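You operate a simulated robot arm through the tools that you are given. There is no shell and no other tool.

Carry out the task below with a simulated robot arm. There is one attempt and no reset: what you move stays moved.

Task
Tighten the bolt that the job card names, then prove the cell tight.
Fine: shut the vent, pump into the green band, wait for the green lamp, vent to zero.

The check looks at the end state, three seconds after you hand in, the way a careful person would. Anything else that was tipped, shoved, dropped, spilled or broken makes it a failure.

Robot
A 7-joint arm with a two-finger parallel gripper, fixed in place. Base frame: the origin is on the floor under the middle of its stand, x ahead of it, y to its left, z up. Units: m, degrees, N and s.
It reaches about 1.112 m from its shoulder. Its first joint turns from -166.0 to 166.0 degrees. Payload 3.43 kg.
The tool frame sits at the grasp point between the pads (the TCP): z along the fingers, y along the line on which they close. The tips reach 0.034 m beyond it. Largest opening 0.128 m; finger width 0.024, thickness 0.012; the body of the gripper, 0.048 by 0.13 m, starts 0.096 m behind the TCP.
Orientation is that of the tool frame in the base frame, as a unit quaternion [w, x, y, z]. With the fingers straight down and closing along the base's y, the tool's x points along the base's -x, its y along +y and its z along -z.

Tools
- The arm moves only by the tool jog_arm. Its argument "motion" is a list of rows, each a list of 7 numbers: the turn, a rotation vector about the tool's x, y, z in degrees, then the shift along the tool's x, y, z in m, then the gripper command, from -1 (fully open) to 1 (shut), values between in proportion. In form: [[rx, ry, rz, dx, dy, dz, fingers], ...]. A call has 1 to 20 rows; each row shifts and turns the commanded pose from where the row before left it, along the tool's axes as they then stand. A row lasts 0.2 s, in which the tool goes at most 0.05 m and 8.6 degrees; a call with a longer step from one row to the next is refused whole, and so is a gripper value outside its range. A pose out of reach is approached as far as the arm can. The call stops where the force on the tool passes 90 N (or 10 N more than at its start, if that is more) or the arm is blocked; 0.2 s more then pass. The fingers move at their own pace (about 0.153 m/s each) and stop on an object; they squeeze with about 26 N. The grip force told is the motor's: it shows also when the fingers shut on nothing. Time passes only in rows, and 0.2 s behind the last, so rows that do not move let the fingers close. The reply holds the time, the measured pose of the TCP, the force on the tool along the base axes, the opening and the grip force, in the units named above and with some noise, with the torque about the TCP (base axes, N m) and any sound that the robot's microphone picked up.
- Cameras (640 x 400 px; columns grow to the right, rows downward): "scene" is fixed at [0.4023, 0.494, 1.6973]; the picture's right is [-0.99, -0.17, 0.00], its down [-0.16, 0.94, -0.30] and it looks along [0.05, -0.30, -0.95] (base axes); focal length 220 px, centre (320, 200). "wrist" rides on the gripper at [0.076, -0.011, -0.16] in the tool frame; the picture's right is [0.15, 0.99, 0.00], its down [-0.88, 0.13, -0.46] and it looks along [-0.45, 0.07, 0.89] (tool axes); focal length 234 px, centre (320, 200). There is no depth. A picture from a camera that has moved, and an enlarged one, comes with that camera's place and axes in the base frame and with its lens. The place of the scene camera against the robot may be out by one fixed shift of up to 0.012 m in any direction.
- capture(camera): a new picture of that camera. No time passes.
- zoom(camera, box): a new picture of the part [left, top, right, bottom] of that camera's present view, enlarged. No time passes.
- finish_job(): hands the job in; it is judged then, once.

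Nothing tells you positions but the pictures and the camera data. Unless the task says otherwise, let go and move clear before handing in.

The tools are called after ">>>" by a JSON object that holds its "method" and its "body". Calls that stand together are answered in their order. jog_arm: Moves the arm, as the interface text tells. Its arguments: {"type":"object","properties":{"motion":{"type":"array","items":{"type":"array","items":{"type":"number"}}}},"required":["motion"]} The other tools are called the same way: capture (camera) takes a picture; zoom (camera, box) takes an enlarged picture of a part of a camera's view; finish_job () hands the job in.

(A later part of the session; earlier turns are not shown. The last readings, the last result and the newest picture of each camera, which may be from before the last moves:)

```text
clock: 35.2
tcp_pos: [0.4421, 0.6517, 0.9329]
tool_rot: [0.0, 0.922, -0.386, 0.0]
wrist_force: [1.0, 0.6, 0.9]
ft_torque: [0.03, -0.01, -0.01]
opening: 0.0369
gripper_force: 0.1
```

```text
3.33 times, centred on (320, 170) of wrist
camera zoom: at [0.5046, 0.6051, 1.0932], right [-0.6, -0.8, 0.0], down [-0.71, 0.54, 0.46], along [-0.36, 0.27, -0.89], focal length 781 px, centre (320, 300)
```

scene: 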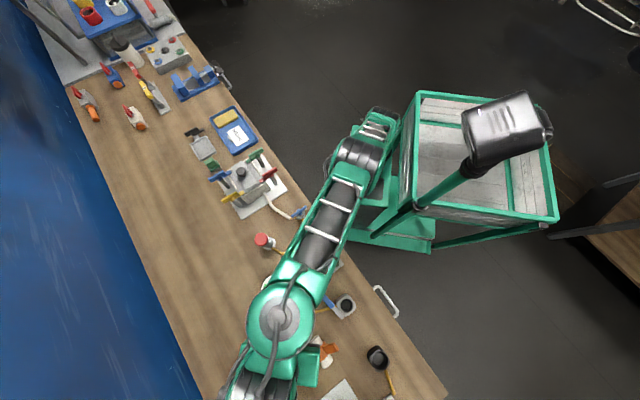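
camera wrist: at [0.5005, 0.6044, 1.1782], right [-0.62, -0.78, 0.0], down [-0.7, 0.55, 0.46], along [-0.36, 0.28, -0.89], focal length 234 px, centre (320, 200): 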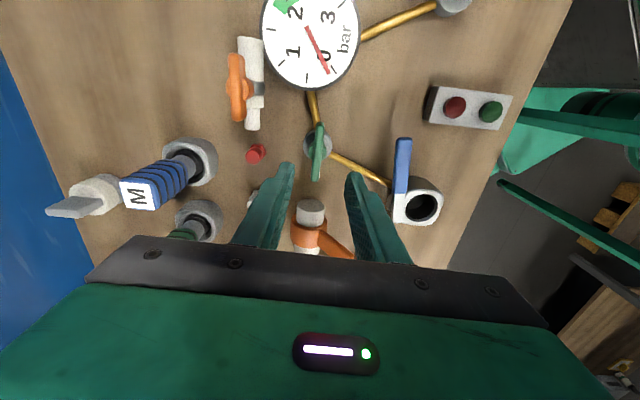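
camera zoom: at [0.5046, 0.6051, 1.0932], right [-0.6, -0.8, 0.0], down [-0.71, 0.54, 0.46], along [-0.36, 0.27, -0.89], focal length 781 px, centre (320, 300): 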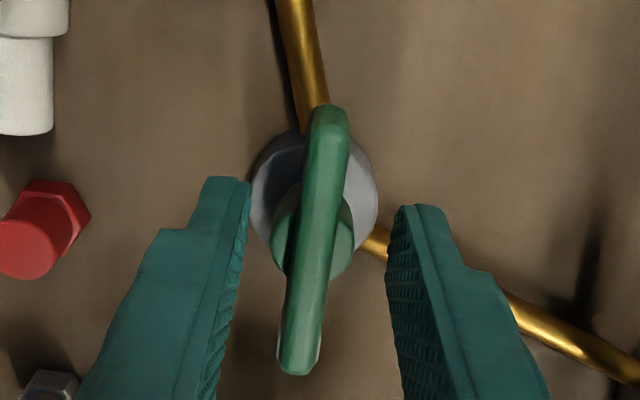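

The handle is between the pads. Closing on it.

>>> {"method": "jog_arm", "body": {"motion": [[0, 0, 0, 0, 0, 0, 0.7], [0, 0, 0, 0, 0, 0, 1], [0, 0, 0, 0, 0, 0, 1], [0, 0, 0, 0, 0, 0, 1]]}}

>>> {"method": "zoom", "body": {"camera": "wrist", "box": [240, 110, 400, 230]}}

```text
clock: 36.2
tcp_pos: [0.4438, 0.6521, 0.9329]
tool_rot: [-0.001, 0.922, -0.387, 0.0]
wrist_force: [14.0, 19.9, -1.0]
ft_torque: [0.71, 0.13, 0.45]
opening: 0.0098
gripper_force: 42.9
```

```text
3.33 times, centred on (320, 170) of wrist
camera zoom: at [0.5056, 0.6058, 1.0932], right [-0.6, -0.8, 0.0], down [-0.71, 0.54, 0.46], along [-0.36, 0.28, -0.89], focal length 781 px, centre (320, 300)
```

zoom: 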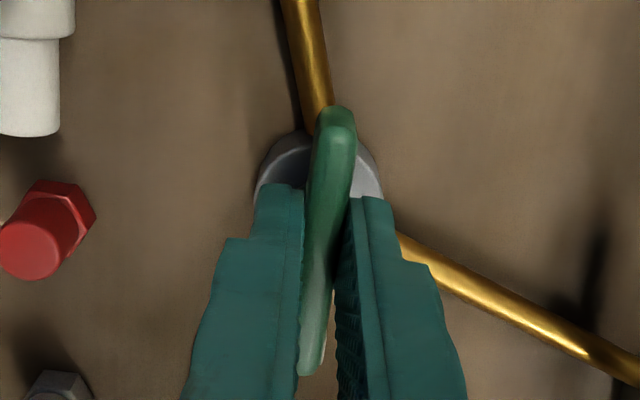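

Gripped. I'll relieve the small side load, then turn clockwise (seen from above) a few degrees while checking torque.

>>> {"method": "jog_arm", "body": {"motion": [[0, 0, 0, 0, -0.0018, 0, 1], [0, 0, 3, 0, 0, 0, 1], [0, 0, 3, 0, 0, 0, 1], [0, 0, 0, 0, 0, 0, 1]]}}

```text
clock: 37.2
tcp_pos: [0.4441, 0.6522, 0.9325]
tool_rot: [0.001, 0.901, -0.434, 0.0]
wrist_force: [-10.7, -18.2, 7.5]
ft_torque: [-0.1, -0.34, 1.25]
opening: 0.0118
gripper_force: 44.7
```

Clockwise meets a firm stop straight away (1.25 N·m with the pads slipping open), so this handle is at its clockwise end. I'll return and try the other way.

>>> {"method": "jog_arm", "body": {"motion": [[0, 0, -3, 0, 0, 0, 1], [0, 0, -3, 0, 0.001, 0, 1], [0, 0, 0, 0, 0, 0, 1]]}}

>>> {"method": "jog_arm", "body": {"motion": [[0, 0, -3, 0, 0, 0, 1], [0, 0, -3, 0, 0, 0, 1], [0, 0, 0, 0, 0, 0, 1]]}}

>>> {"method": "zoom", "body": {"camera": "wrist", "box": [240, 110, 400, 230]}}

```text
clock: 38.0
tcp_pos: [0.4428, 0.6536, 0.9325]
tool_rot: [0.0, 0.922, -0.386, -0.001]
wrist_force: [-18.6, -16.9, 6.9]
ft_torque: [-0.9, -0.15, 0.33]
opening: 0.0097
gripper_force: 43.1
```

```text
clock: 38.8
tcp_pos: [0.4439, 0.6528, 0.9324]
tool_rot: [-0.001, 0.942, -0.336, -0.001]
wrist_force: [-20.9, -15.3, 9.9]
ft_torque: [-0.72, 0.17, 0.05]
opening: 0.0097
gripper_force: 43.3
```

```text
3.33 times, centred on (320, 170) of wrist
camera zoom: at [0.51, 0.6135, 1.0932], right [-0.51, -0.86, 0.0], down [-0.76, 0.46, 0.46], along [-0.39, 0.24, -0.89], focal length 781 px, centre (320, 300)
```

zoom: 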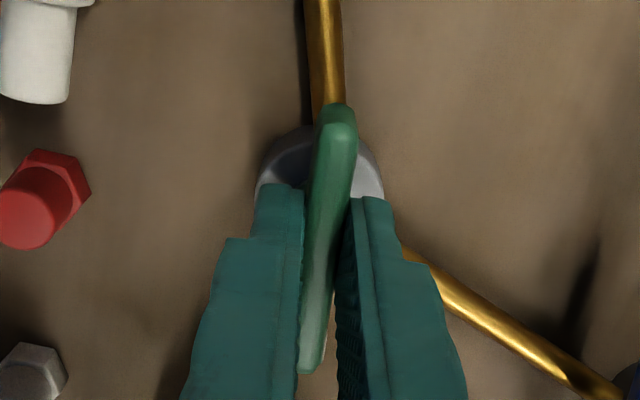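

Counter-clockwise it turns freely, so it sits at the clockwise stop now. Before deciding, I'll look closely at the lever on the cup and the valve bodies from here.

>>> {"method": "capture", "body": {"camera": "wrist"}}

>>> {"method": "zoom", "body": {"camera": "wrist", "box": [360, 130, 460, 240]}}

>>> {"method": "zoom", "body": {"camera": "wrist", "box": [220, 0, 400, 110]}}

```text
taken
camera wrist: at [0.51, 0.6135, 1.0932], right [-0.51, -0.86, 0.0], down [-0.76, 0.46, 0.46], along [-0.39, 0.24, -0.89], focal length 234 px, centre (320, 200)
```

wrist: 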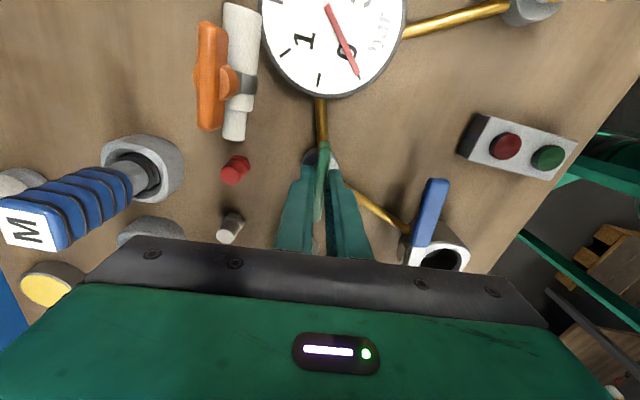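

```text
3.64 times, centred on (410, 185) of wrist
camera zoom: at [0.51, 0.6135, 1.0932], right [-0.51, -0.86, 0.0], down [-0.76, 0.46, 0.46], along [-0.39, 0.24, -0.89], focal length 852 px, centre (-7, 254)
```

zoom: 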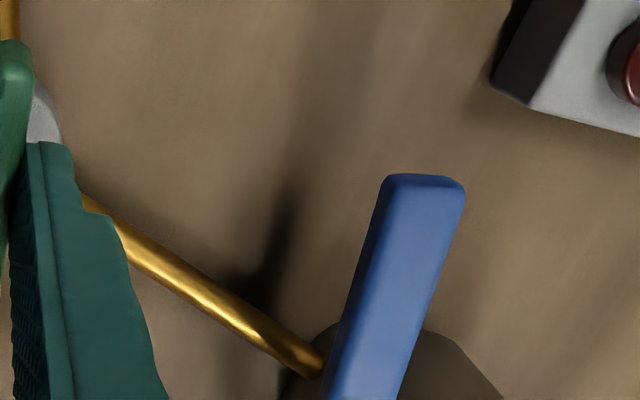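

```text
3.56 times, centred on (310, 55) of wrist
camera zoom: at [0.51, 0.6135, 1.0932], right [-0.51, -0.86, 0.0], down [-0.76, 0.46, 0.46], along [-0.39, 0.24, -0.89], focal length 833 px, centre (356, 716)
```

zoom: 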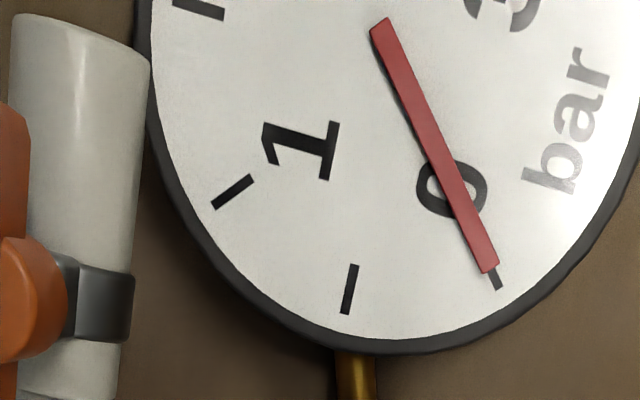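

The gauge is back at 0. Handles seem to have two end positions (along the bench and across it); green is the only one along it. I'll turn green counter-clockwise toward its other stop and then retest the pump to learn what it does.

>>> {"method": "jog_arm", "body": {"motion": [[0, 0, -4, -0.0003, 0.0012, 0, 1], [0, 0, -4, 0, 0, 0, 1], [0, 0, -4, 0, 0, 0, 1], [0, 0, -4, 0, 0, 0, 1], [0, 0, -4, 0, 0, 0, 1], [0, 0, 0, 0, 0, 0, 1]]}}

```text
clock: 40.2
tcp_pos: [0.443, 0.6539, 0.9325]
tool_rot: [-0.002, 0.986, -0.168, 0.001]
wrist_force: [-10.9, 3.4, 19.2]
ft_torque: [0.1, 1.22, -0.03]
opening: 0.01
gripper_force: 43.5
```

Turning freely. Continuing.

>>> {"method": "jog_arm", "body": {"motion": [[0, 0, -4, 0, 0, 0, 1], [0, 0, -4, 0, 0, 0, 1], [0, 0, -4, 0, 0, 0, 1], [0, 0, -4, 0, 0, 0, 1], [0, 0, -4, 0, 0, 0, 1], [0, 0, 0, 0, 0, 0, 1]]}}

>>> {"method": "capture", "body": {"camera": "scene"}}

```text
clock: 41.6
tcp_pos: [0.4439, 0.654, 0.9324]
tool_rot: [-0.002, 1.0, 0.004, 0.001]
wrist_force: [3.5, 35.3, 16.3]
ft_torque: [0.38, -0.28, -0.03]
opening: 0.0099
gripper_force: 43.3
```

```text
taken
```

scene: 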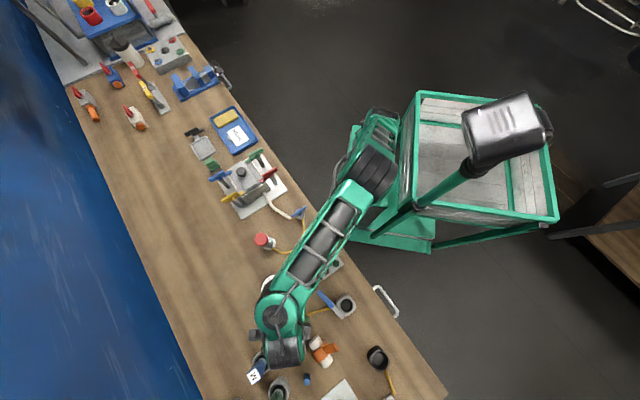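

>>> {"method": "jog_arm", "body": {"motion": [[0, 0, -4, 0, -0.0018, 0, 1], [0, 0, -4, 0, 0, 0, 1], [0, 0, -4, 0, 0, 0, 1], [0, 0, -4, 0, 0, 0, 1], [0, 0, -4, 0, 0, 0, 1], [0, 0, 0, 0, 0, 0, 1]]}}

```text
clock: 43.0
tcp_pos: [0.4433, 0.6545, 0.9316]
tool_rot: [0.0, 0.984, 0.179, 0.0]
wrist_force: [2.0, 16.4, 22.2]
ft_torque: [0.22, 0.17, -0.04]
opening: 0.0098
gripper_force: 43.1
```

>>> {"method": "jog_arm", "body": {"motion": [[0, 0, -4, 0, -0.0008, 0, 1], [0, 0, -4, 0, 0, 0, 1], [0, 0, -4, 0, 0, 0, 1], [0, 0, -4, 0, 0, 0, 1], [0, 0, 0, 0, 0, 0, 1]]}}

```text
clock: 44.2
tcp_pos: [0.4439, 0.6556, 0.9339]
tool_rot: [0.0, 0.949, 0.314, 0.0]
wrist_force: [-1.3, 6.3, 19.4]
ft_torque: [0.01, 0.2, 0.02]
opening: 0.01
gripper_force: 43.6
```

>>> {"method": "jog_arm", "body": {"motion": [[0, 0, -3, 0, 0, 0, 1], [0, 0, -3, 0, 0, 0, 1], [0, 0, 0, 0, 0, 0, 1]]}}

>>> {"method": "zoom", "body": {"camera": "scene", "box": [260, 280, 360, 350]}}

>>> {"method": "capture", "body": {"camera": "wrist"}}

```text
clock: 45.0
tcp_pos: [0.4433, 0.6556, 0.9328]
tool_rot: [0.0, 0.931, 0.364, -0.001]
wrist_force: [-4.1, 3.0, 16.0]
ft_torque: [-0.06, 0.2, -0.02]
opening: 0.0098
gripper_force: 43.7
```

```text
5.71 times, centred on (310, 315) of scene
camera zoom: at [0.4023, 0.494, 1.6973], right [-0.99, -0.17, 0.0], down [-0.16, 0.94, -0.3], along [0.05, -0.3, -0.95], focal length 1255 px, centre (377, -457)
```

zoom: 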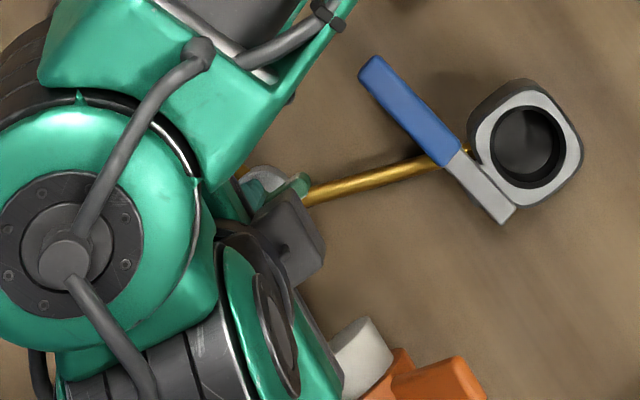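

```text
taken
camera wrist: at [0.4924, 0.7149, 1.093], right [0.78, -0.63, 0.0], down [-0.56, -0.69, 0.46], along [-0.29, -0.35, -0.89], focal length 234 px, centre (320, 200)
```

wrist: 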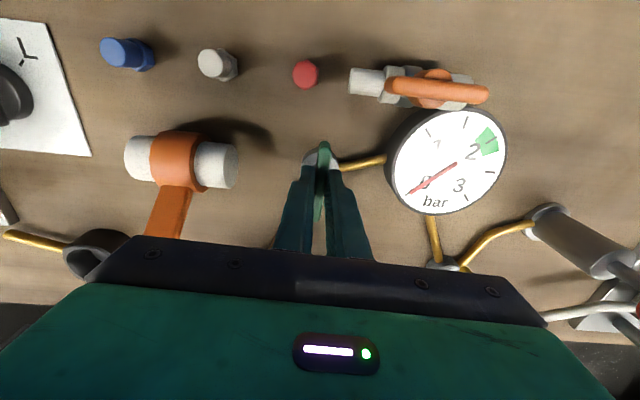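

>>> {"method": "jog_arm", "body": {"motion": [[0, 0, -2, 0, 0, 0, 1], [0, 0, -2, 0, 0, 0, 1], [0, 0, 0, 0, 0, 0, 1]]}}

```text
clock: 45.8
tcp_pos: [0.443, 0.654, 0.9328]
tool_rot: [-0.001, 0.918, 0.396, 0.0]
wrist_force: [-8.6, -8.2, 15.0]
ft_torque: [-0.3, 0.34, -1.15]
opening: 0.01
gripper_force: 43.6
```

It reached its other stop at about 225°, a 90° throw. I'll release, lift and unwind the wrist, then retest the pump.

>>> {"method": "jog_arm", "body": {"motion": [[0, 0, 1.5, 0, 0, 0, 1], [0, 0, 0, 0, 0, 0, 0.42], [0, 0, 0, 0, 0, 0, 0.42], [0, 0, 0, 0, 0, -0.03, 0.42], [0, 0, 0, 0, 0, -0.05, 0.42], [0, 0, 0, 0, 0, -0.05, 0.42], [0, 0, 0, 0, 0, -0.05, 0.42], [0, 0, 8.3, 0, 0, 0, 0.8], [0, 0, 8.3, 0, 0, 0, 0.8], [0, 0, 8.3, 0, 0, 0, 0.8], [0, 0, 8.3, 0, 0, 0, 0.8], [0, 0, 8.3, 0, 0, 0, 0.8], [0, 0, 8.3, 0, 0, 0, 0.8], [0, 0, 8.3, 0, 0, 0, 1], [0, 0, 8.3, 0, 0, 0, 1], [0, 0, 8.3, 0, 0, 0, 1], [0, 0, 8.3, 0, 0, 0, 1], [0, 0, 0, 0, 0, 0, 1]]}}

>>> {"method": "capture", "body": {"camera": "wrist"}}

```text
clock: 49.6
tcp_pos: [0.4436, 0.6552, 1.1139]
tool_rot: [0.0, 0.945, -0.326, -0.001]
wrist_force: [-0.6, -0.5, -0.3]
ft_torque: [0.01, 0.0, 0.02]
opening: 0.0003
gripper_force: 26.0
```

```text
taken
camera wrist: at [0.511, 0.6173, 1.2727], right [-0.49, -0.87, 0.0], down [-0.77, 0.44, 0.46], along [-0.4, 0.23, -0.89], focal length 234 px, centre (320, 200)
```

wrist: 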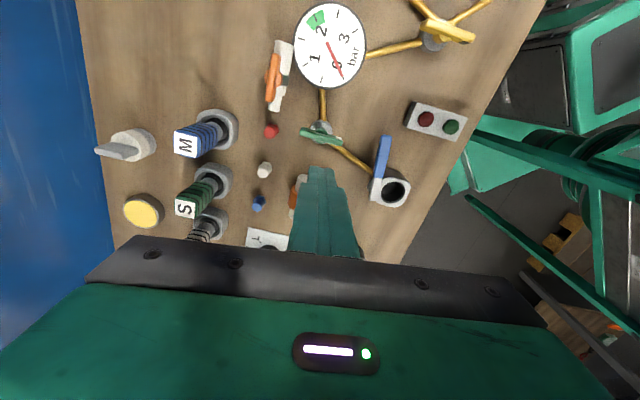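

Green now lies across its line. I'll unwind fully and return above the pump knob with the fingers shut.

>>> {"method": "jog_arm", "body": {"motion": [[0, 0, 8.2, 0, 0, 0, 1], [0, 0, 8.2, 0, 0, 0, 1], [0, 0, 8.2, 0, 0, 0, 1], [0, 0, 8.2, 0, 0, 0, 1], [0, 0, 8.2, 0, 0, 0, 1], [0, 0, 8.2, 0, 0, 0, 1], [0, 0, 8.2, 0, 0, 0, 1], [0, 0, 8.2, 0, 0, 0, 1], [0, 0, 8.2, 0, 0, 0, 1], [0, 0, 8.2, 0, 0, 0, 1], [0, 0, 0, 0.019, -0.0409, 0, 1], [0, 0, 0, 0.019, -0.0409, 0, 1], [0, 0, 0, 0.019, -0.0409, 0, 1], [0, 0, 0, 0.019, -0.0409, 0, 1], [0, 0, 0, 0.019, -0.0409, 0, 1], [0, 0, 0, 0.019, -0.0409, 0, 1], [0, 0, 0, 0, 0, 0.035, 1], [0, 0, 0, 0, 0, 0.035, 1], [0, 0, 0, 0, 0, 0, 1]]}}

>>> {"method": "capture", "body": {"camera": "wrist"}}

>>> {"method": "zoom", "body": {"camera": "scene", "box": [250, 265, 362, 335]}}

```text
clock: 53.6
tcp_pos: [0.5997, 0.4329, 1.0416]
tool_rot: [-0.001, -0.5, 0.866, 0.0]
wrist_force: [0.2, -1.1, -0.7]
ft_torque: [-0.01, -0.03, 0.02]
opening: 0.0
gripper_force: 26.0
```

```text
taken
camera wrist: at [0.5726, 0.3616, 1.2025], right [-0.93, 0.37, 0.0], down [0.33, 0.83, 0.46], along [0.17, 0.42, -0.89], focal length 234 px, centre (320, 200)
```

wrist: 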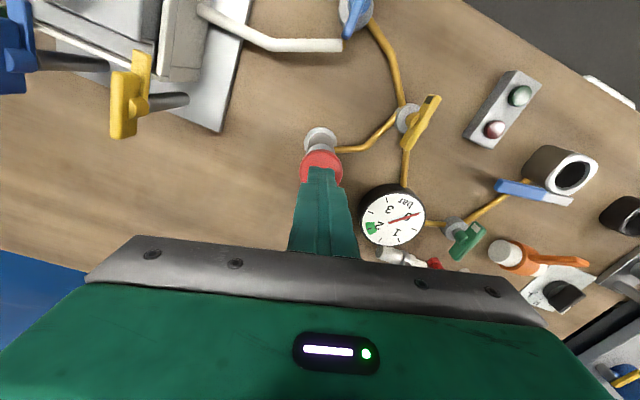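

```text
5.71 times, centred on (306, 300) of scene
camera zoom: at [0.4023, 0.494, 1.6973], right [-0.99, -0.17, 0.0], down [-0.16, 0.94, -0.3], along [0.05, -0.3, -0.95], focal length 1255 px, centre (400, -371)
```

zoom: 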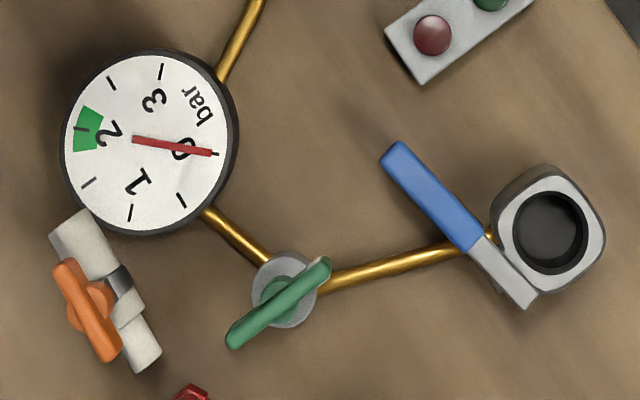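

Green is now across its pipe, gauge at 0. I'll repeat the identical part-stroke for comparison.

>>> {"method": "jog_arm", "body": {"motion": [[0, 0, 0, 0, 0, 0.015, 1], [0, 0, 0, 0, 0, 0.01, 1], [0, 0, 0, 0, 0, 0.01, 1], [0, 0, 0, 0, 0, 0.01, 1]]}}

>>> {"method": "zoom", "body": {"camera": "scene", "box": [250, 265, 314, 315]}}

>>> {"method": "jog_arm", "body": {"motion": [[0, 0, 0, 0, 0, 0, 1], [0, 0, 0, 0, 0, 0, 1], [0, 0, 0, 0, 0, 0, 1], [0, 0, 0, 0, 0, 0, 1], [0, 0, 0, 0, 0, 0, 1]]}}

>>> {"method": "zoom", "body": {"camera": "scene", "box": [250, 265, 314, 315]}}

```text
clock: 54.6
tcp_pos: [0.5995, 0.4342, 0.9985]
tool_rot: [0.0, -0.499, 0.867, -0.001]
wrist_force: [-2.4, -1.6, 6.7]
ft_torque: [-0.08, 0.08, 0.0]
opening: 0.0
gripper_force: 26.1
```

```text
8.00 times, centred on (282, 290) of scene
camera zoom: at [0.4023, 0.494, 1.6973], right [-0.99, -0.17, 0.0], down [-0.16, 0.94, -0.3], along [0.05, -0.3, -0.95], focal length 1757 px, centre (624, -520)
```

zoom: 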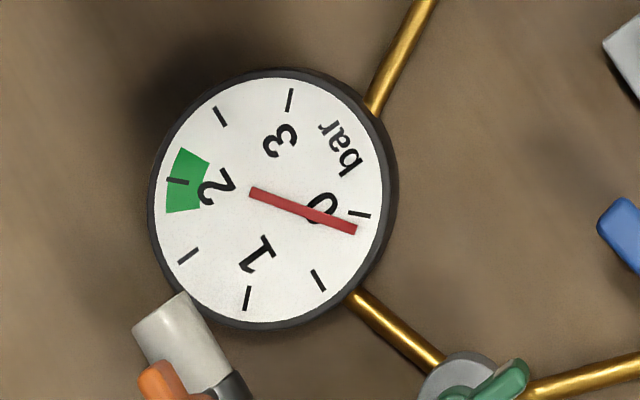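

```text
clock: 55.8
tcp_pos: [0.5985, 0.4332, 0.9981]
tool_rot: [0.0, -0.501, 0.866, 0.001]
wrist_force: [-2.6, -0.7, 6.1]
ft_torque: [-0.03, 0.14, -0.01]
opening: 0.0003
gripper_force: 25.6
```

```text
8.00 times, centred on (282, 290) of scene
camera zoom: at [0.4023, 0.494, 1.6973], right [-0.99, -0.17, 0.0], down [-0.16, 0.94, -0.3], along [0.05, -0.3, -0.95], focal length 1757 px, centre (624, -520)
```

zoom: 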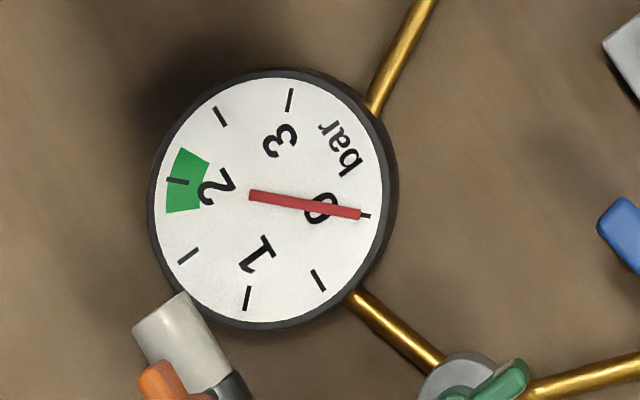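

That settles it: with green turned this way the pressure collapses within a second, so green counter-clockwise opens the vent and its clockwise stop is shut. It may have been slightly cracked open at the start. I'll lift off, return to the green valve and shut it firmly clockwise.

>>> {"method": "jog_arm", "body": {"motion": [[0, 0, 0, 0, 0, -0.04, 1], [0, 0, 0, 0, 0, -0.04, 1], [0, 0, 0, 0, 0, -0.036, 1], [0, 0, 0, -0.019, 0.0409, 0, 0.8], [0, 0, 0, -0.019, 0.0409, 0, 0.6], [0, 0, 0, -0.019, 0.0409, 0, 0.42], [0, 0, 0, -0.019, 0.0409, 0, 0.42], [0, 0, 0, -0.019, 0.0409, 0, 0.42], [0, 0, 0, -0.019, 0.0409, 0, 0.42], [0, 0, 5, 0, 0, 0, 0.42], [0, 0, 5, 0, 0, 0, 0.42], [0, 0, 5, 0, 0, 0, 0.42], [0, 0, 0, 0, 0, 0, 0.42]]}}

>>> {"method": "capture", "body": {"camera": "wrist"}}

>>> {"method": "zoom", "body": {"camera": "wrist", "box": [240, 90, 400, 210]}}

```text
clock: 58.6
tcp_pos: [0.4449, 0.6554, 1.1145]
tool_rot: [0.0, -0.383, 0.924, 0.0]
wrist_force: [0.3, -0.2, -0.1]
ft_torque: [-0.02, -0.01, -0.01]
opening: 0.0372
gripper_force: 0.0
```

```text
taken
camera wrist: at [0.3995, 0.5942, 1.2739], right [-0.8, 0.6, 0.0], down [0.53, 0.71, 0.46], along [0.27, 0.37, -0.89], focal length 234 px, centre (320, 200)
```

wrist: 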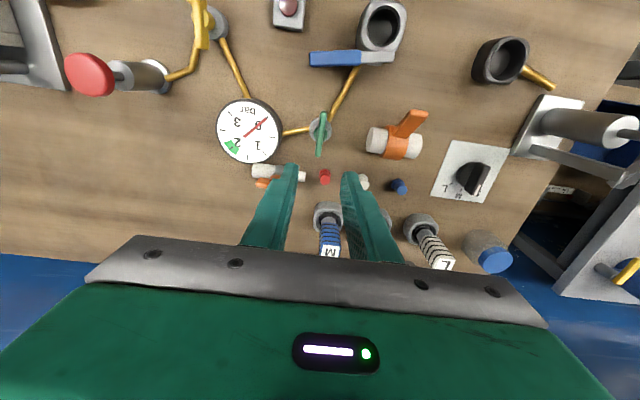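

```text
3.33 times, centred on (320, 150) of wrist
camera zoom: at [0.3995, 0.5942, 1.2739], right [-0.8, 0.6, 0.0], down [0.53, 0.71, 0.46], along [0.27, 0.37, -0.89], focal length 781 px, centre (320, 367)
```

zoom: 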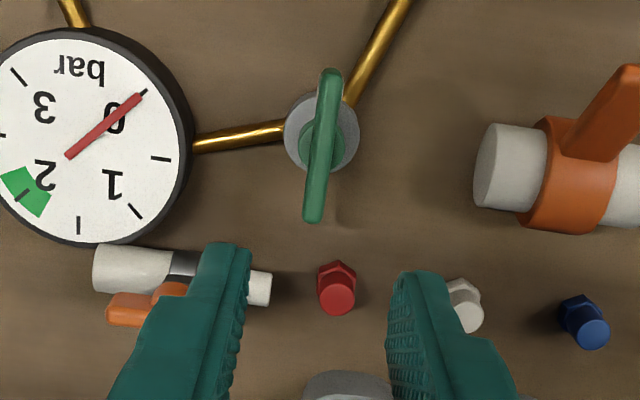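

The handle is clearly seen across its line. I'll wind the wrist to the same grip yaw I used before (225°), since turning clockwise from there is a proven path.

>>> {"method": "jog_arm", "body": {"motion": [[0, 0, -8.5, 0, 0, 0, 0.42], [0, 0, -8.5, 0, 0, 0, 0.42], [0, 0, -8.5, 0, 0, 0, 0.42], [0, 0, -8.5, 0, 0, 0, 0.42], [0, 0, -8.5, 0, 0, 0, 0.42], [0, 0, -8.5, 0, 0, 0, 0.42], [0, 0, -8.5, 0, 0, 0, 0.42], [0, 0, -8.5, 0, 0, 0, 0.42], [0, 0, -8.5, 0, 0, 0, 0.42], [0, 0, -8.5, 0, 0, 0, 0.42], [0, 0, -8.5, 0, 0, 0, 0.42], [0, 0, -8.5, 0, 0, 0, 0.42], [0, 0, -8.5, 0, 0, 0, 0.42], [0, 0, -8.5, 0, 0, 0, 0.42], [0, 0, -8.5, 0, 0, 0, 0.42], [0, 0, -8.5, 0, 0, 0, 0.42], [0, 0, -8.5, 0, 0, 0, 0.42], [0, 0, -8.5, 0, 0, 0, 0.42], [0, 0, -8.5, 0, 0, 0, 0.42], [0, 0, -8.5, 0, 0, 0, 0.42]]}}

>>> {"method": "jog_arm", "body": {"motion": [[0, 0, -8, 0, 0, 0, 0.42], [0, 0, 0, 0, 0, 0.04, 0.42], [0, 0, 0, 0, 0, 0.04, 0.42], [0, 0, 0, 0, 0, 0, 0.42]]}}

>>> {"method": "zoom", "body": {"camera": "wrist", "box": [240, 100, 400, 220]}}

```text
clock: 62.8
tcp_pos: [0.4432, 0.6561, 1.1125]
tool_rot: [0.0, 0.953, 0.302, -0.001]
wrist_force: [0.3, -0.2, 0.1]
ft_torque: [-0.02, 0.0, 0.0]
opening: 0.0369
gripper_force: 0.1
```

```text
clock: 63.8
tcp_pos: [0.4444, 0.6551, 1.0325]
tool_rot: [0.001, 0.93, 0.367, 0.0]
wrist_force: [0.5, -0.4, 0.8]
ft_torque: [-0.01, -0.01, -0.03]
opening: 0.0372
gripper_force: 0.1
```

```text
3.33 times, centred on (320, 160) of wrist
camera zoom: at [0.4925, 0.7154, 1.1931], right [0.78, -0.62, 0.0], down [-0.55, -0.7, 0.46], along [-0.28, -0.36, -0.89], focal length 781 px, centre (320, 333)
```

zoom: 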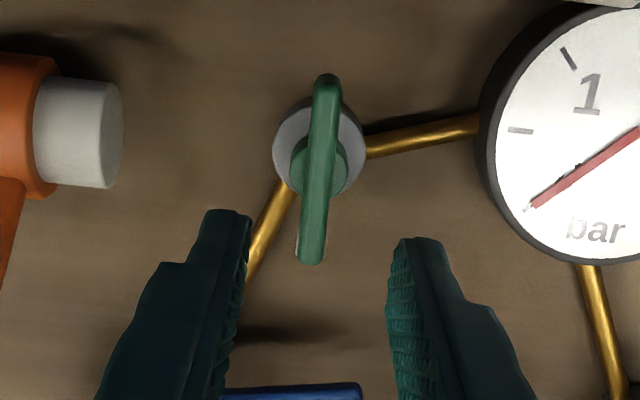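

Aligned. Going down and gripping.

>>> {"method": "jog_arm", "body": {"motion": [[0, 0, 0, -0.001, 0, 0.04, 0.42], [0, 0, 0, 0, 0, 0.04, 0.42], [0, 0, 0, 0, 0, 0.02, 0.42], [0, 0, 0, 0, 0, 0, 0.42], [0, 0, 0, 0, 0, 0, 1], [0, 0, 0, 0, 0, 0, 1], [0, 0, 0, 0, 0, 0, 1]]}}

>>> {"method": "zoom", "body": {"camera": "wrist", "box": [240, 110, 400, 230]}}

```text
clock: 65.4
tcp_pos: [0.4445, 0.6554, 0.9336]
tool_rot: [0.001, 0.931, 0.366, 0.0]
wrist_force: [4.2, -22.9, -2.8]
ft_torque: [-0.52, 0.05, 0.04]
opening: 0.0096
gripper_force: 43.2
```

```text
3.33 times, centred on (320, 170) of wrist
camera zoom: at [0.4922, 0.716, 1.0942], right [0.78, -0.62, 0.0], down [-0.56, -0.69, 0.46], along [-0.28, -0.36, -0.89], focal length 781 px, centre (320, 300)
```

zoom: 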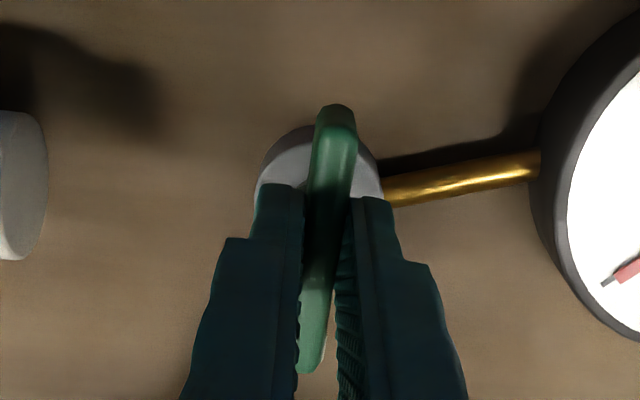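

Gripped. Turning clockwise toward the shut stop.

>>> {"method": "jog_arm", "body": {"motion": [[0, 0, 0, -0.0007, 0.001, 0, 1], [0, 0, 4, 0, 0, 0, 1], [0, 0, 4, 0, 0, 0, 1], [0, 0, 4, 0, 0, 0, 1], [0, 0, 4, 0, 0, 0, 1], [0, 0, 4, 0, 0, 0, 1], [0, 0, 4, 0, 0, 0, 1], [0, 0, 4, 0, 0, 0, 1], [0, 0, 4, 0, 0, 0, 1], [0, 0, 4, 0, 0, 0, 1], [0, 0, 4, 0, 0, 0, 1], [0, 0, 0, 0, 0, 0, 1]]}}

```text
clock: 68.0
tcp_pos: [0.4435, 0.6545, 0.9343]
tool_rot: [0.0, 1.0, 0.026, 0.0]
wrist_force: [21.8, 24.1, 13.0]
ft_torque: [0.48, -1.18, -0.05]
opening: 0.0099
gripper_force: 44.0
```

>>> {"method": "jog_arm", "body": {"motion": [[0, 0, 4, 0.001, -0.0011, 0, 1], [0, 0, 4, 0, 0, 0, 1], [0, 0, 4, 0, 0, 0, 1], [0, 0, 4, 0, 0, 0, 1], [0, 0, 4, 0, 0, 0, 1], [0, 0, 4, 0, 0, 0, 1], [0, 0, 4, 0, 0, 0, 1], [0, 0, 4, 0, 0, 0, 1], [0, 0, 4, 0, 0, 0, 1], [0, 0, 4, 0, 0, 0, 1], [0, 0, 0, 0, 0, 0, 1]]}}

```text
clock: 70.4
tcp_pos: [0.4441, 0.6533, 0.9336]
tool_rot: [0.0, 0.948, -0.318, 0.001]
wrist_force: [7.3, -21.4, 21.0]
ft_torque: [-1.03, -0.95, 0.02]
opening: 0.0099
gripper_force: 43.2
```

>>> {"method": "jog_arm", "body": {"motion": [[0, 0, 3, 0, 0.0008, 0, 1], [0, 0, 3, 0, 0, 0, 1], [0, 0, 0, 0, 0, 0, 1]]}}

>>> {"method": "jog_arm", "body": {"motion": [[0, 0, 2, 0, 0, 0, 1], [0, 0, 0, 0, 0, 0, 1]]}}

>>> {"method": "jog_arm", "body": {"motion": [[0, 0, 2, 0, 0, 0, 1], [0, 0, 0, 0, 0, 0, 1]]}}

```text
clock: 71.2
tcp_pos: [0.4445, 0.6526, 0.9341]
tool_rot: [0.0, 0.931, -0.366, -0.002]
wrist_force: [7.1, -14.5, 11.4]
ft_torque: [-0.53, -0.42, -0.02]
opening: 0.0098
gripper_force: 43.5
```

```text
clock: 71.8
tcp_pos: [0.4434, 0.6529, 0.9335]
tool_rot: [0.0, 0.924, -0.383, -0.001]
wrist_force: [4.2, -16.6, 9.3]
ft_torque: [0.18, 0.36, -0.01]
opening: 0.0098
gripper_force: 43.9
```

```text
clock: 72.4
tcp_pos: [0.4436, 0.6529, 0.9338]
tool_rot: [0.001, 0.917, -0.398, 0.001]
wrist_force: [3.3, -17.1, 4.9]
ft_torque: [0.24, -0.12, 1.11]
opening: 0.01
gripper_force: 43.5
```

Firm stop at 1.1 N·m: the vent is shut. I'll release, lift, unwind to yaw 60° and go back to the pump.

>>> {"method": "jog_arm", "body": {"motion": [[0, 0, 0, 0, 0, 0, 0.42], [0, 0, 0, 0, 0, 0, 0.42], [0, 0, 0, 0, 0, 0, 0.42], [0, 0, 0, 0, 0, -0.03, 0.42], [0, 0, 0, 0, 0, -0.05, 0.42], [0, 0, 0, 0, 0, -0.05, 0.42], [0, 0, 0, 0, 0, -0.05, 0.42], [0, 0, 8.2, 0, 0, 0, 1], [0, 0, 8.2, 0, 0, 0, 1], [0, 0, 8.2, 0, 0, 0, 1], [0, 0, 8.2, 0, 0, 0, 1], [0, 0, 8.2, 0, 0, 0, 1], [0, 0, 8.2, 0, 0, 0, 1], [0, 0, 8.2, 0, 0, 0, 1], [0, 0, 8.2, 0, 0, 0, 1], [0, 0, 7.5, 0, 0, 0, 1], [0, 0, 0, 0, 0, 0, 1]]}}

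>>> {"method": "capture", "body": {"camera": "wrist"}}

>>> {"method": "zoom", "body": {"camera": "wrist", "box": [220, 60, 420, 200]}}

```text
clock: 76.0
tcp_pos: [0.4425, 0.6533, 1.1136]
tool_rot: [0.0, -0.5, 0.866, 0.0]
wrist_force: [0.8, 0.2, 0.5]
ft_torque: [0.03, 0.05, 0.02]
opening: 0.0001
gripper_force: 25.9
```

```text
taken
camera wrist: at [0.4154, 0.5823, 1.2734], right [-0.93, 0.37, 0.0], down [0.33, 0.83, 0.46], along [0.17, 0.42, -0.89], focal length 234 px, centre (320, 200)
```

wrist: 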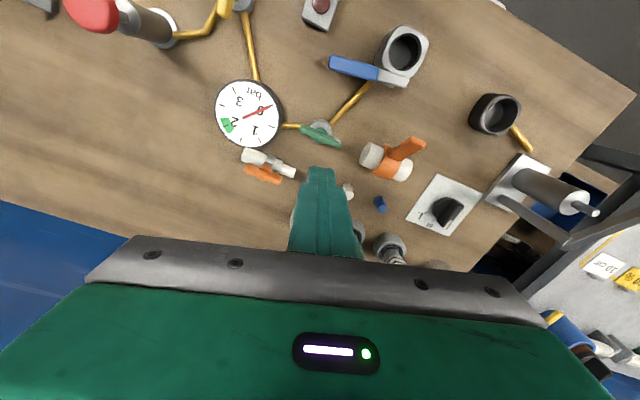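

```text
2.86 times, centred on (320, 130) of wrist
camera zoom: at [0.4154, 0.5823, 1.2734], right [-0.93, 0.37, 0.0], down [0.33, 0.83, 0.46], along [0.17, 0.42, -0.89], focal length 669 px, centre (320, 400)
```

zoom: 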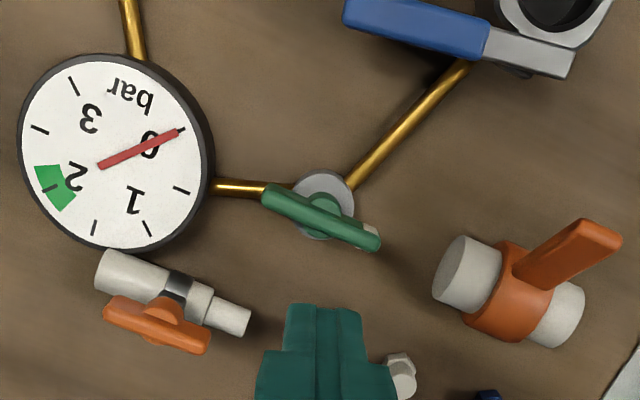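

Green is back at its clockwise stop. Back to the pump for the comparison stroke.

>>> {"method": "jog_arm", "body": {"motion": [[0, 0, 0, 0.0186, -0.0409, 0, 1], [0, 0, 0, 0.0186, -0.0409, 0, 1], [0, 0, 0, 0.0186, -0.0409, 0, 1], [0, 0, 0, 0.0186, -0.0409, 0, 1], [0, 0, 0, 0.0186, -0.0409, 0, 1], [0, 0, 0, 0.0186, -0.0409, 0, 1], [0, 0, 0, 0, 0, 0.036, 1], [0, 0, 0, 0, 0, 0.036, 1], [0, 0, 0, 0, 0, 0, 1]]}}

>>> {"method": "jog_arm", "body": {"motion": [[0, 0, 0, 0, 0, 0.015, 1], [0, 0, 0, 0, 0, 0.01, 1], [0, 0, 0, 0, 0, 0.01, 1], [0, 0, 0, 0, 0, 0.01, 1]]}}

>>> {"method": "zoom", "body": {"camera": "scene", "box": [250, 265, 314, 315]}}

>>> {"method": "jog_arm", "body": {"motion": [[0, 0, 0, 0, 0, 0, 1], [0, 0, 0, 0, 0, 0, 1], [0, 0, 0, 0, 0, 0, 1], [0, 0, 0, 0, 0, 0, 1], [0, 0, 0, 0, 0, 0, 1]]}}

>>> {"method": "zoom", "body": {"camera": "scene", "box": [250, 265, 314, 315]}}

```text
clock: 78.0
tcp_pos: [0.5993, 0.4344, 1.0398]
tool_rot: [-0.001, -0.499, 0.867, 0.0]
wrist_force: [0.7, -0.1, 0.2]
ft_torque: [0.01, -0.01, 0.02]
opening: 0.0
gripper_force: 26.0
```

```text
clock: 79.0
tcp_pos: [0.6017, 0.4343, 0.9954]
tool_rot: [0.001, -0.5, 0.866, 0.0]
wrist_force: [0.6, 3.6, 6.9]
ft_torque: [0.06, 0.08, 0.02]
opening: 0.0
gripper_force: 26.2
```

```text
8.00 times, centred on (282, 290) of scene
camera zoom: at [0.4023, 0.494, 1.6973], right [-0.99, -0.17, 0.0], down [-0.16, 0.94, -0.3], along [0.05, -0.3, -0.95], focal length 1757 px, centre (624, -520)
```

zoom: 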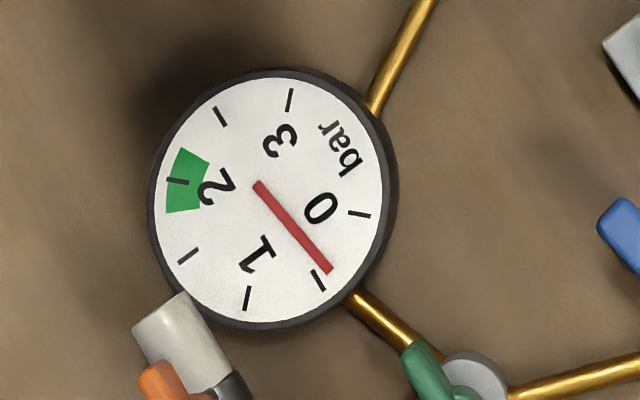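

```text
clock: 80.2
tcp_pos: [0.6005, 0.4332, 0.9955]
tool_rot: [0.0, -0.499, 0.866, 0.0]
wrist_force: [1.3, 3.1, 5.8]
ft_torque: [0.15, -0.07, 0.01]
opening: 0.0
gripper_force: 26.0
```

```text
8.00 times, centred on (282, 290) of scene
camera zoom: at [0.4023, 0.494, 1.6973], right [-0.99, -0.17, 0.0], down [-0.16, 0.94, -0.3], along [0.05, -0.3, -0.95], focal length 1757 px, centre (624, -520)
```

zoom: 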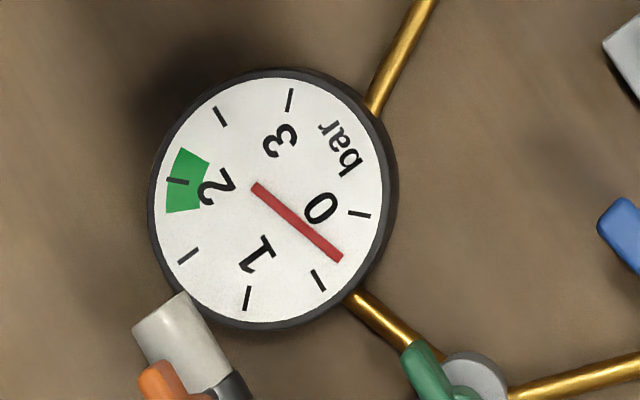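

The result is identical to the first test (0.45 to 0.33 bar), so the green valve was shut all along and something else is bleeding. I'll look closely at the yellow and blue fittings and the cell for the actual source.

>>> {"method": "capture", "body": {"camera": "wrist"}}

>>> {"method": "zoom", "body": {"camera": "wrist", "box": [380, 80, 480, 180]}}

>>> {"method": "zoom", "body": {"camera": "wrist", "box": [300, 0, 400, 70]}}

>>> {"method": "zoom", "body": {"camera": "scene", "box": [280, 200, 320, 225]}}

>>> {"method": "zoom", "body": {"camera": "scene", "box": [285, 235, 325, 265]}}

```text
taken
camera wrist: at [0.5725, 0.363, 1.1559], right [-0.93, 0.37, 0.0], down [0.33, 0.83, 0.46], along [0.17, 0.42, -0.89], focal length 234 px, centre (320, 200)
```

wrist: 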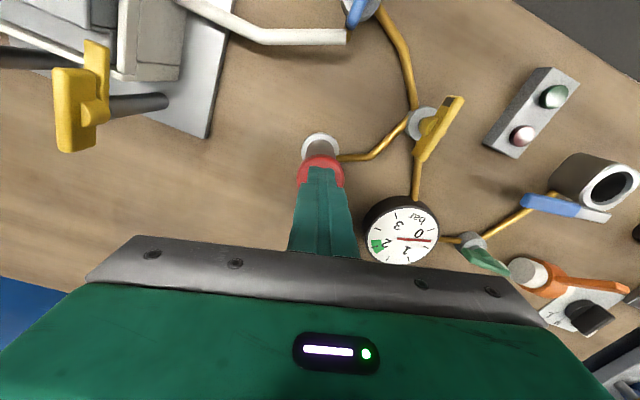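

```text
4.00 times, centred on (430, 130) of wrist
camera zoom: at [0.5725, 0.363, 1.1559], right [-0.93, 0.37, 0.0], down [0.33, 0.83, 0.46], along [0.17, 0.42, -0.89], focal length 937 px, centre (-120, 480)
```

zoom: 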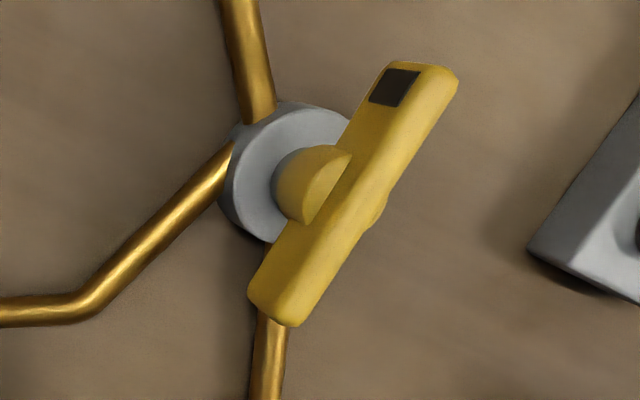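

```text
5.71 times, centred on (350, 35) of wrist
camera zoom: at [0.5725, 0.363, 1.1559], right [-0.93, 0.37, 0.0], down [0.33, 0.83, 0.46], along [0.17, 0.42, -0.89], focal length 1338 px, centre (149, 1143)
```

zoom: 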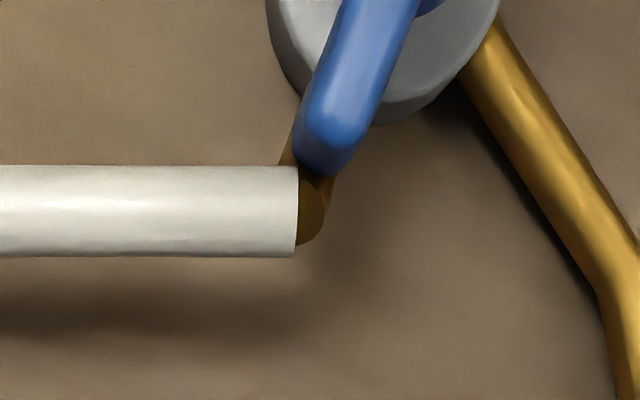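

```text
16.00 times, centred on (300, 212) of scene
camera zoom: at [0.4023, 0.494, 1.6973], right [-0.99, -0.17, 0.0], down [-0.16, 0.94, -0.3], along [0.05, -0.3, -0.95], focal length 3514 px, centre (640, 0)
```

zoom: 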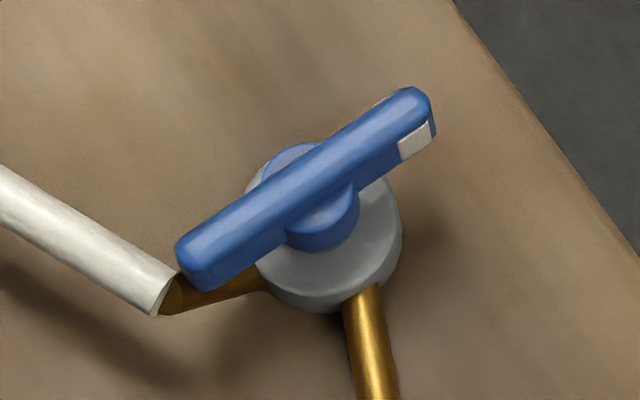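

```text
13.33 times, centred on (305, 250) of scene
camera zoom: at [0.4023, 0.494, 1.6973], right [-0.99, -0.17, 0.0], down [-0.16, 0.94, -0.3], along [0.05, -0.3, -0.95], focal length 2928 px, centre (520, -467)
```

zoom: 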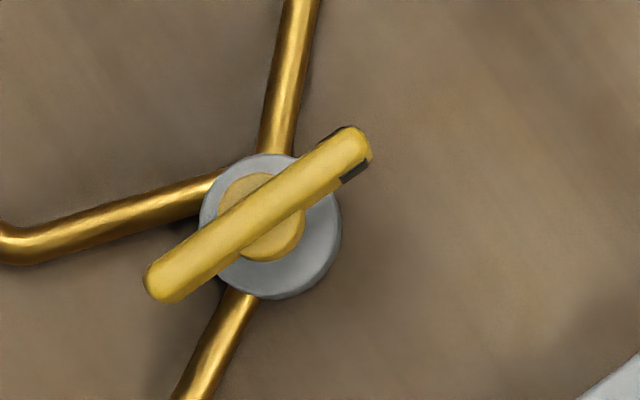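

Both look like plain quarter-turn valves at their counter-clockwise (open) stops. The slow bleed must be through the yellow fitting on the tee or through the cell, so I'll lift off, go above yellow, and first check in the air that the wrist can turn through the needed range.

>>> {"method": "jog_arm", "body": {"motion": [[0, 0, 0, 0, 0, -0.04, 1], [0, 0, 0, 0, 0, -0.04, 1], [0, 0, 0, 0, 0, -0.03, 1], [0, 0, 0, 0.0165, 0.034, 0, 0.42], [0, 0, 0, 0.0165, 0.034, 0, 0.42], [0, 0, 0, 0.0165, 0.034, 0, 0.42], [0, 0, 5, 0, 0, 0, 0.42], [0, 0, 5, 0, 0, 0, 0.42], [0, 0, 5, 0, 0, 0, 0.42], [0, 0, 0, 0, 0, 0, 0.42]]}}

>>> {"method": "capture", "body": {"camera": "wrist"}}

>>> {"method": "zoom", "body": {"camera": "wrist", "box": [240, 80, 400, 200]}}

>>> {"method": "zoom", "body": {"camera": "scene", "box": [250, 265, 314, 315]}}

```text
clock: 82.4
tcp_pos: [0.4863, 0.4415, 1.1071]
tool_rot: [-0.001, -0.382, 0.924, 0.001]
wrist_force: [-0.1, 0.4, -0.8]
ft_torque: [0.02, 0.01, -0.03]
opening: 0.0371
gripper_force: 0.1
```

```text
taken
camera wrist: at [0.4423, 0.3807, 1.2669], right [-0.8, 0.6, 0.0], down [0.53, 0.71, 0.46], along [0.27, 0.37, -0.89], focal length 234 px, centre (320, 200)
```

wrist: 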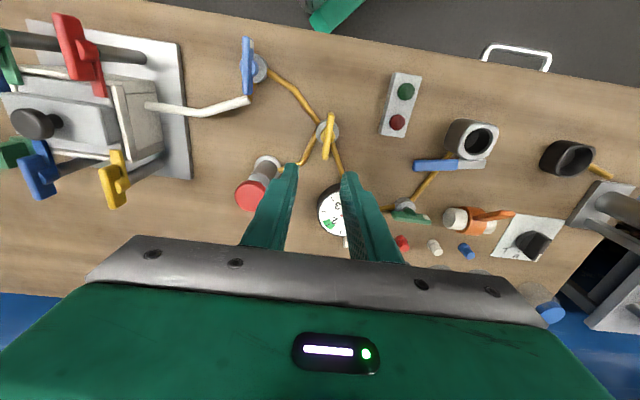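

```text
3.33 times, centred on (320, 140) of wrist
camera zoom: at [0.4423, 0.3807, 1.2669], right [-0.8, 0.6, 0.0], down [0.53, 0.71, 0.46], along [0.27, 0.37, -0.89], focal length 781 px, centre (320, 400)
```

zoom: 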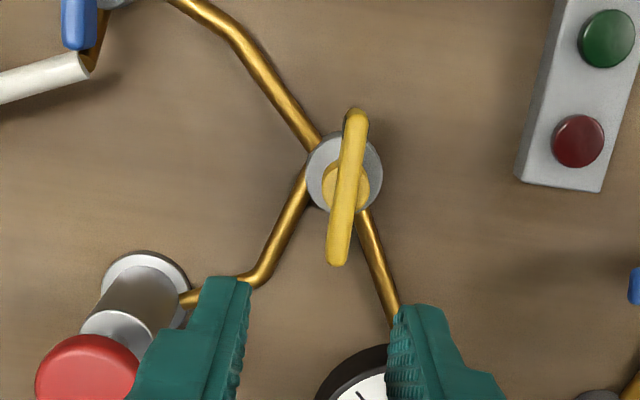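

```text
8.00 times, centred on (282, 290) of scene
camera zoom: at [0.4023, 0.494, 1.6973], right [-0.99, -0.17, 0.0], down [-0.16, 0.94, -0.3], along [0.05, -0.3, -0.95], focal length 1757 px, centre (624, -520)
```

zoom: 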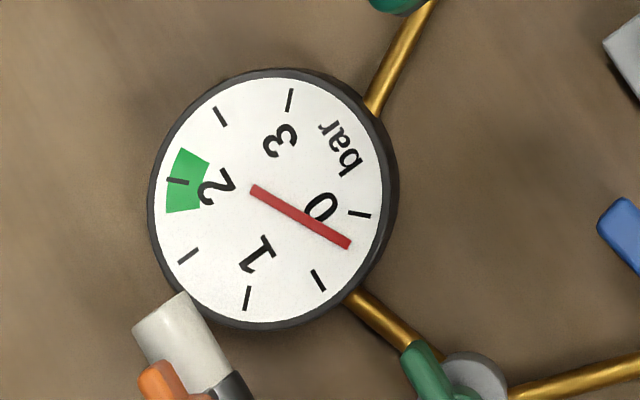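

The pressure keeps bleeding slowly. Yellow is centred at (0.478, 0.4496), azimuth about 46°. I'll check that the wrist can reach the −45° yaw here.

>>> {"method": "jog_arm", "body": {"motion": [[0, 0, 0, 0, 0.0116, 0, 0.42], [0, 0, 8.2, 0, 0, 0, 0.42], [0, 0, 8.2, 0, 0, 0, 0.42], [0, 0, 8.2, 0, 0, 0, 0.42], [0, 0, 8.2, 0, 0, 0, 0.42], [0, 0, 8.2, 0, 0, 0, 0.42], [0, 0, 8.2, 0, 0, 0, 0.42], [0, 0, 0, 0, 0, 0, 0.42]]}}

>>> {"method": "capture", "body": {"camera": "scene"}}

```text
clock: 84.2
tcp_pos: [0.478, 0.4493, 1.1069]
tool_rot: [0.0, 0.039, 0.999, -0.001]
wrist_force: [1.3, 0.3, -0.2]
ft_torque: [-0.01, -0.02, 0.0]
opening: 0.0373
gripper_force: 0.0
```

```text
taken
```

scene: 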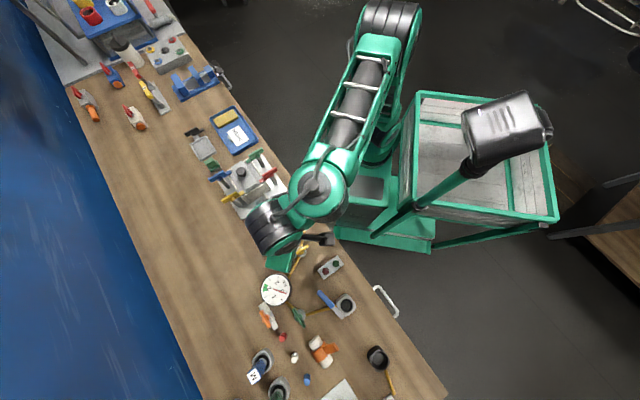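

>>> {"method": "jog_arm", "body": {"motion": [[0, 0, 8.2, 0, 0, 0, 0.42], [0, 0, 8.2, 0, 0, 0, 0.42], [0, 0, 8.2, 0, 0, 0, 0.42], [0, 0, 8.2, 0, 0, 0, 0.42], [0, 0, 8.2, 0, 0, 0, 0.42], [0, 0, 0, 0, 0, 0, 0.42]]}}

>>> {"method": "capture", "body": {"camera": "wrist"}}

```text
clock: 85.6
tcp_pos: [0.4787, 0.4504, 1.1052]
tool_rot: [-0.001, 0.385, 0.923, 0.0]
wrist_force: [0.0, -0.1, 0.9]
ft_torque: [-0.01, -0.06, -0.03]
opening: 0.037
gripper_force: 0.0
```

```text
taken
camera wrist: at [0.4184, 0.4961, 1.2664], right [0.6, 0.8, 0.0], down [0.71, -0.53, 0.46], along [0.36, -0.27, -0.89], focal length 234 px, centre (320, 200)
```

wrist: 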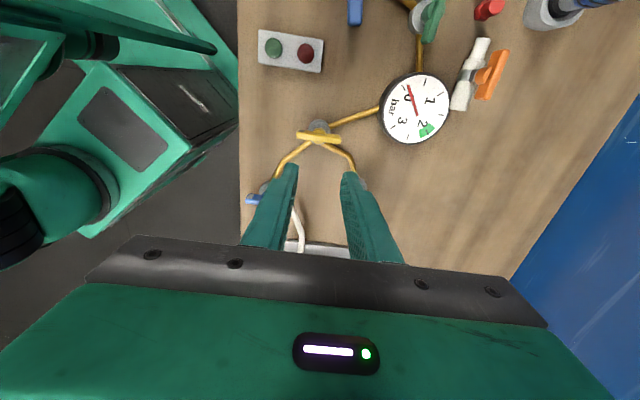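

The wrist range is fine here. I'll rotate back to line up with the yellow handle, go down and grip it.

>>> {"method": "jog_arm", "body": {"motion": [[0, 0, -8.3, 0, 0, 0, 0.42], [0, 0, -8.3, 0, 0, 0, 0.42], [0, 0, -8.3, 0, 0, 0, 0.42], [0, 0, -8.3, 0, 0, 0, 0.42], [0, 0, -8.3, 0, 0, 0, 0.42], [0, 0, -8.3, 0, 0, 0, 0.42], [0, 0, -8.3, 0, 0, 0, 0.42], [0, 0, -8.3, 0, 0, 0, 0.42], [0, 0, -8.3, 0, 0, 0, 0.42], [0, 0, -8.3, 0, 0, 0, 0.42], [0, 0, -8.2, 0, 0, 0, 0.42], [0, 0, 0, 0, 0, 0.04, 0.42], [0, 0, 0, 0, 0, 0.04, 0.42], [0, 0, 0, 0, 0, 0, 0.42]]}}

>>> {"method": "zoom", "body": {"camera": "wrist", "box": [240, 100, 400, 220]}}

```text
clock: 88.6
tcp_pos: [0.4811, 0.4518, 1.0272]
tool_rot: [0.0, -0.39, 0.921, 0.0]
wrist_force: [0.7, -0.1, -0.2]
ft_torque: [-0.01, 0.02, -0.04]
opening: 0.0373
gripper_force: 0.0
```

```text
3.33 times, centred on (320, 160) of wrist
camera zoom: at [0.4363, 0.389, 1.1873], right [-0.81, 0.58, 0.0], down [0.52, 0.72, 0.46], along [0.27, 0.37, -0.89], focal length 781 px, centre (320, 333)
```

zoom: 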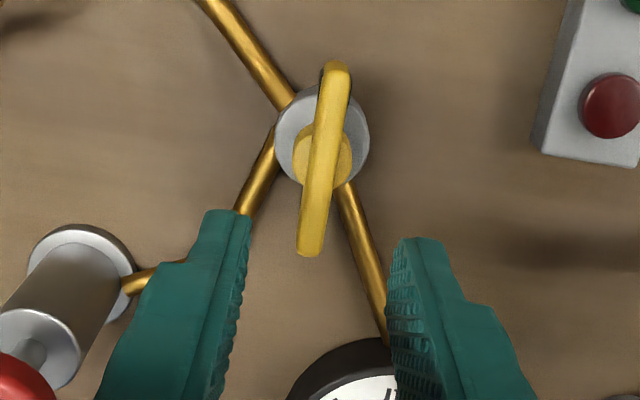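

>>> {"method": "jog_arm", "body": {"motion": [[0, 0, 0, 0.0048, 0.0004, 0.035, 0.42], [0, 0, 0, 0, 0, 0.035, 0.42], [0, 0, 0, 0, 0, 0.024, 0.42], [0, 0, 0, 0, 0, 0, 0.42], [0, 0, 0, 0, 0, 0, 1], [0, 0, 0, 0, 0, 0, 1], [0, 0, 0, 0, 0, 0, 1]]}}

>>> {"method": "zoom", "body": {"camera": "wrist", "box": [240, 110, 400, 230]}}

```text
clock: 90.2
tcp_pos: [0.4753, 0.4468, 0.9319]
tool_rot: [-0.001, -0.389, 0.921, 0.0]
wrist_force: [9.5, -14.0, -2.0]
ft_torque: [0.04, -0.47, -0.66]
opening: 0.0098
gripper_force: 43.0
```

```text
3.33 times, centred on (320, 170) of wrist
camera zoom: at [0.4313, 0.3851, 1.093], right [-0.81, 0.58, 0.0], down [0.52, 0.72, 0.45], along [0.27, 0.37, -0.89], focal length 781 px, centre (320, 300)
```

zoom: 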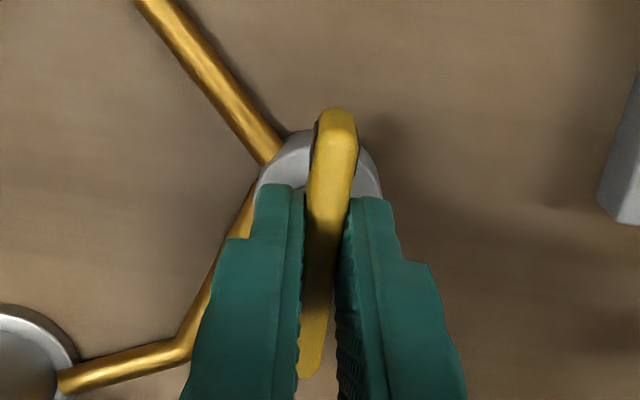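

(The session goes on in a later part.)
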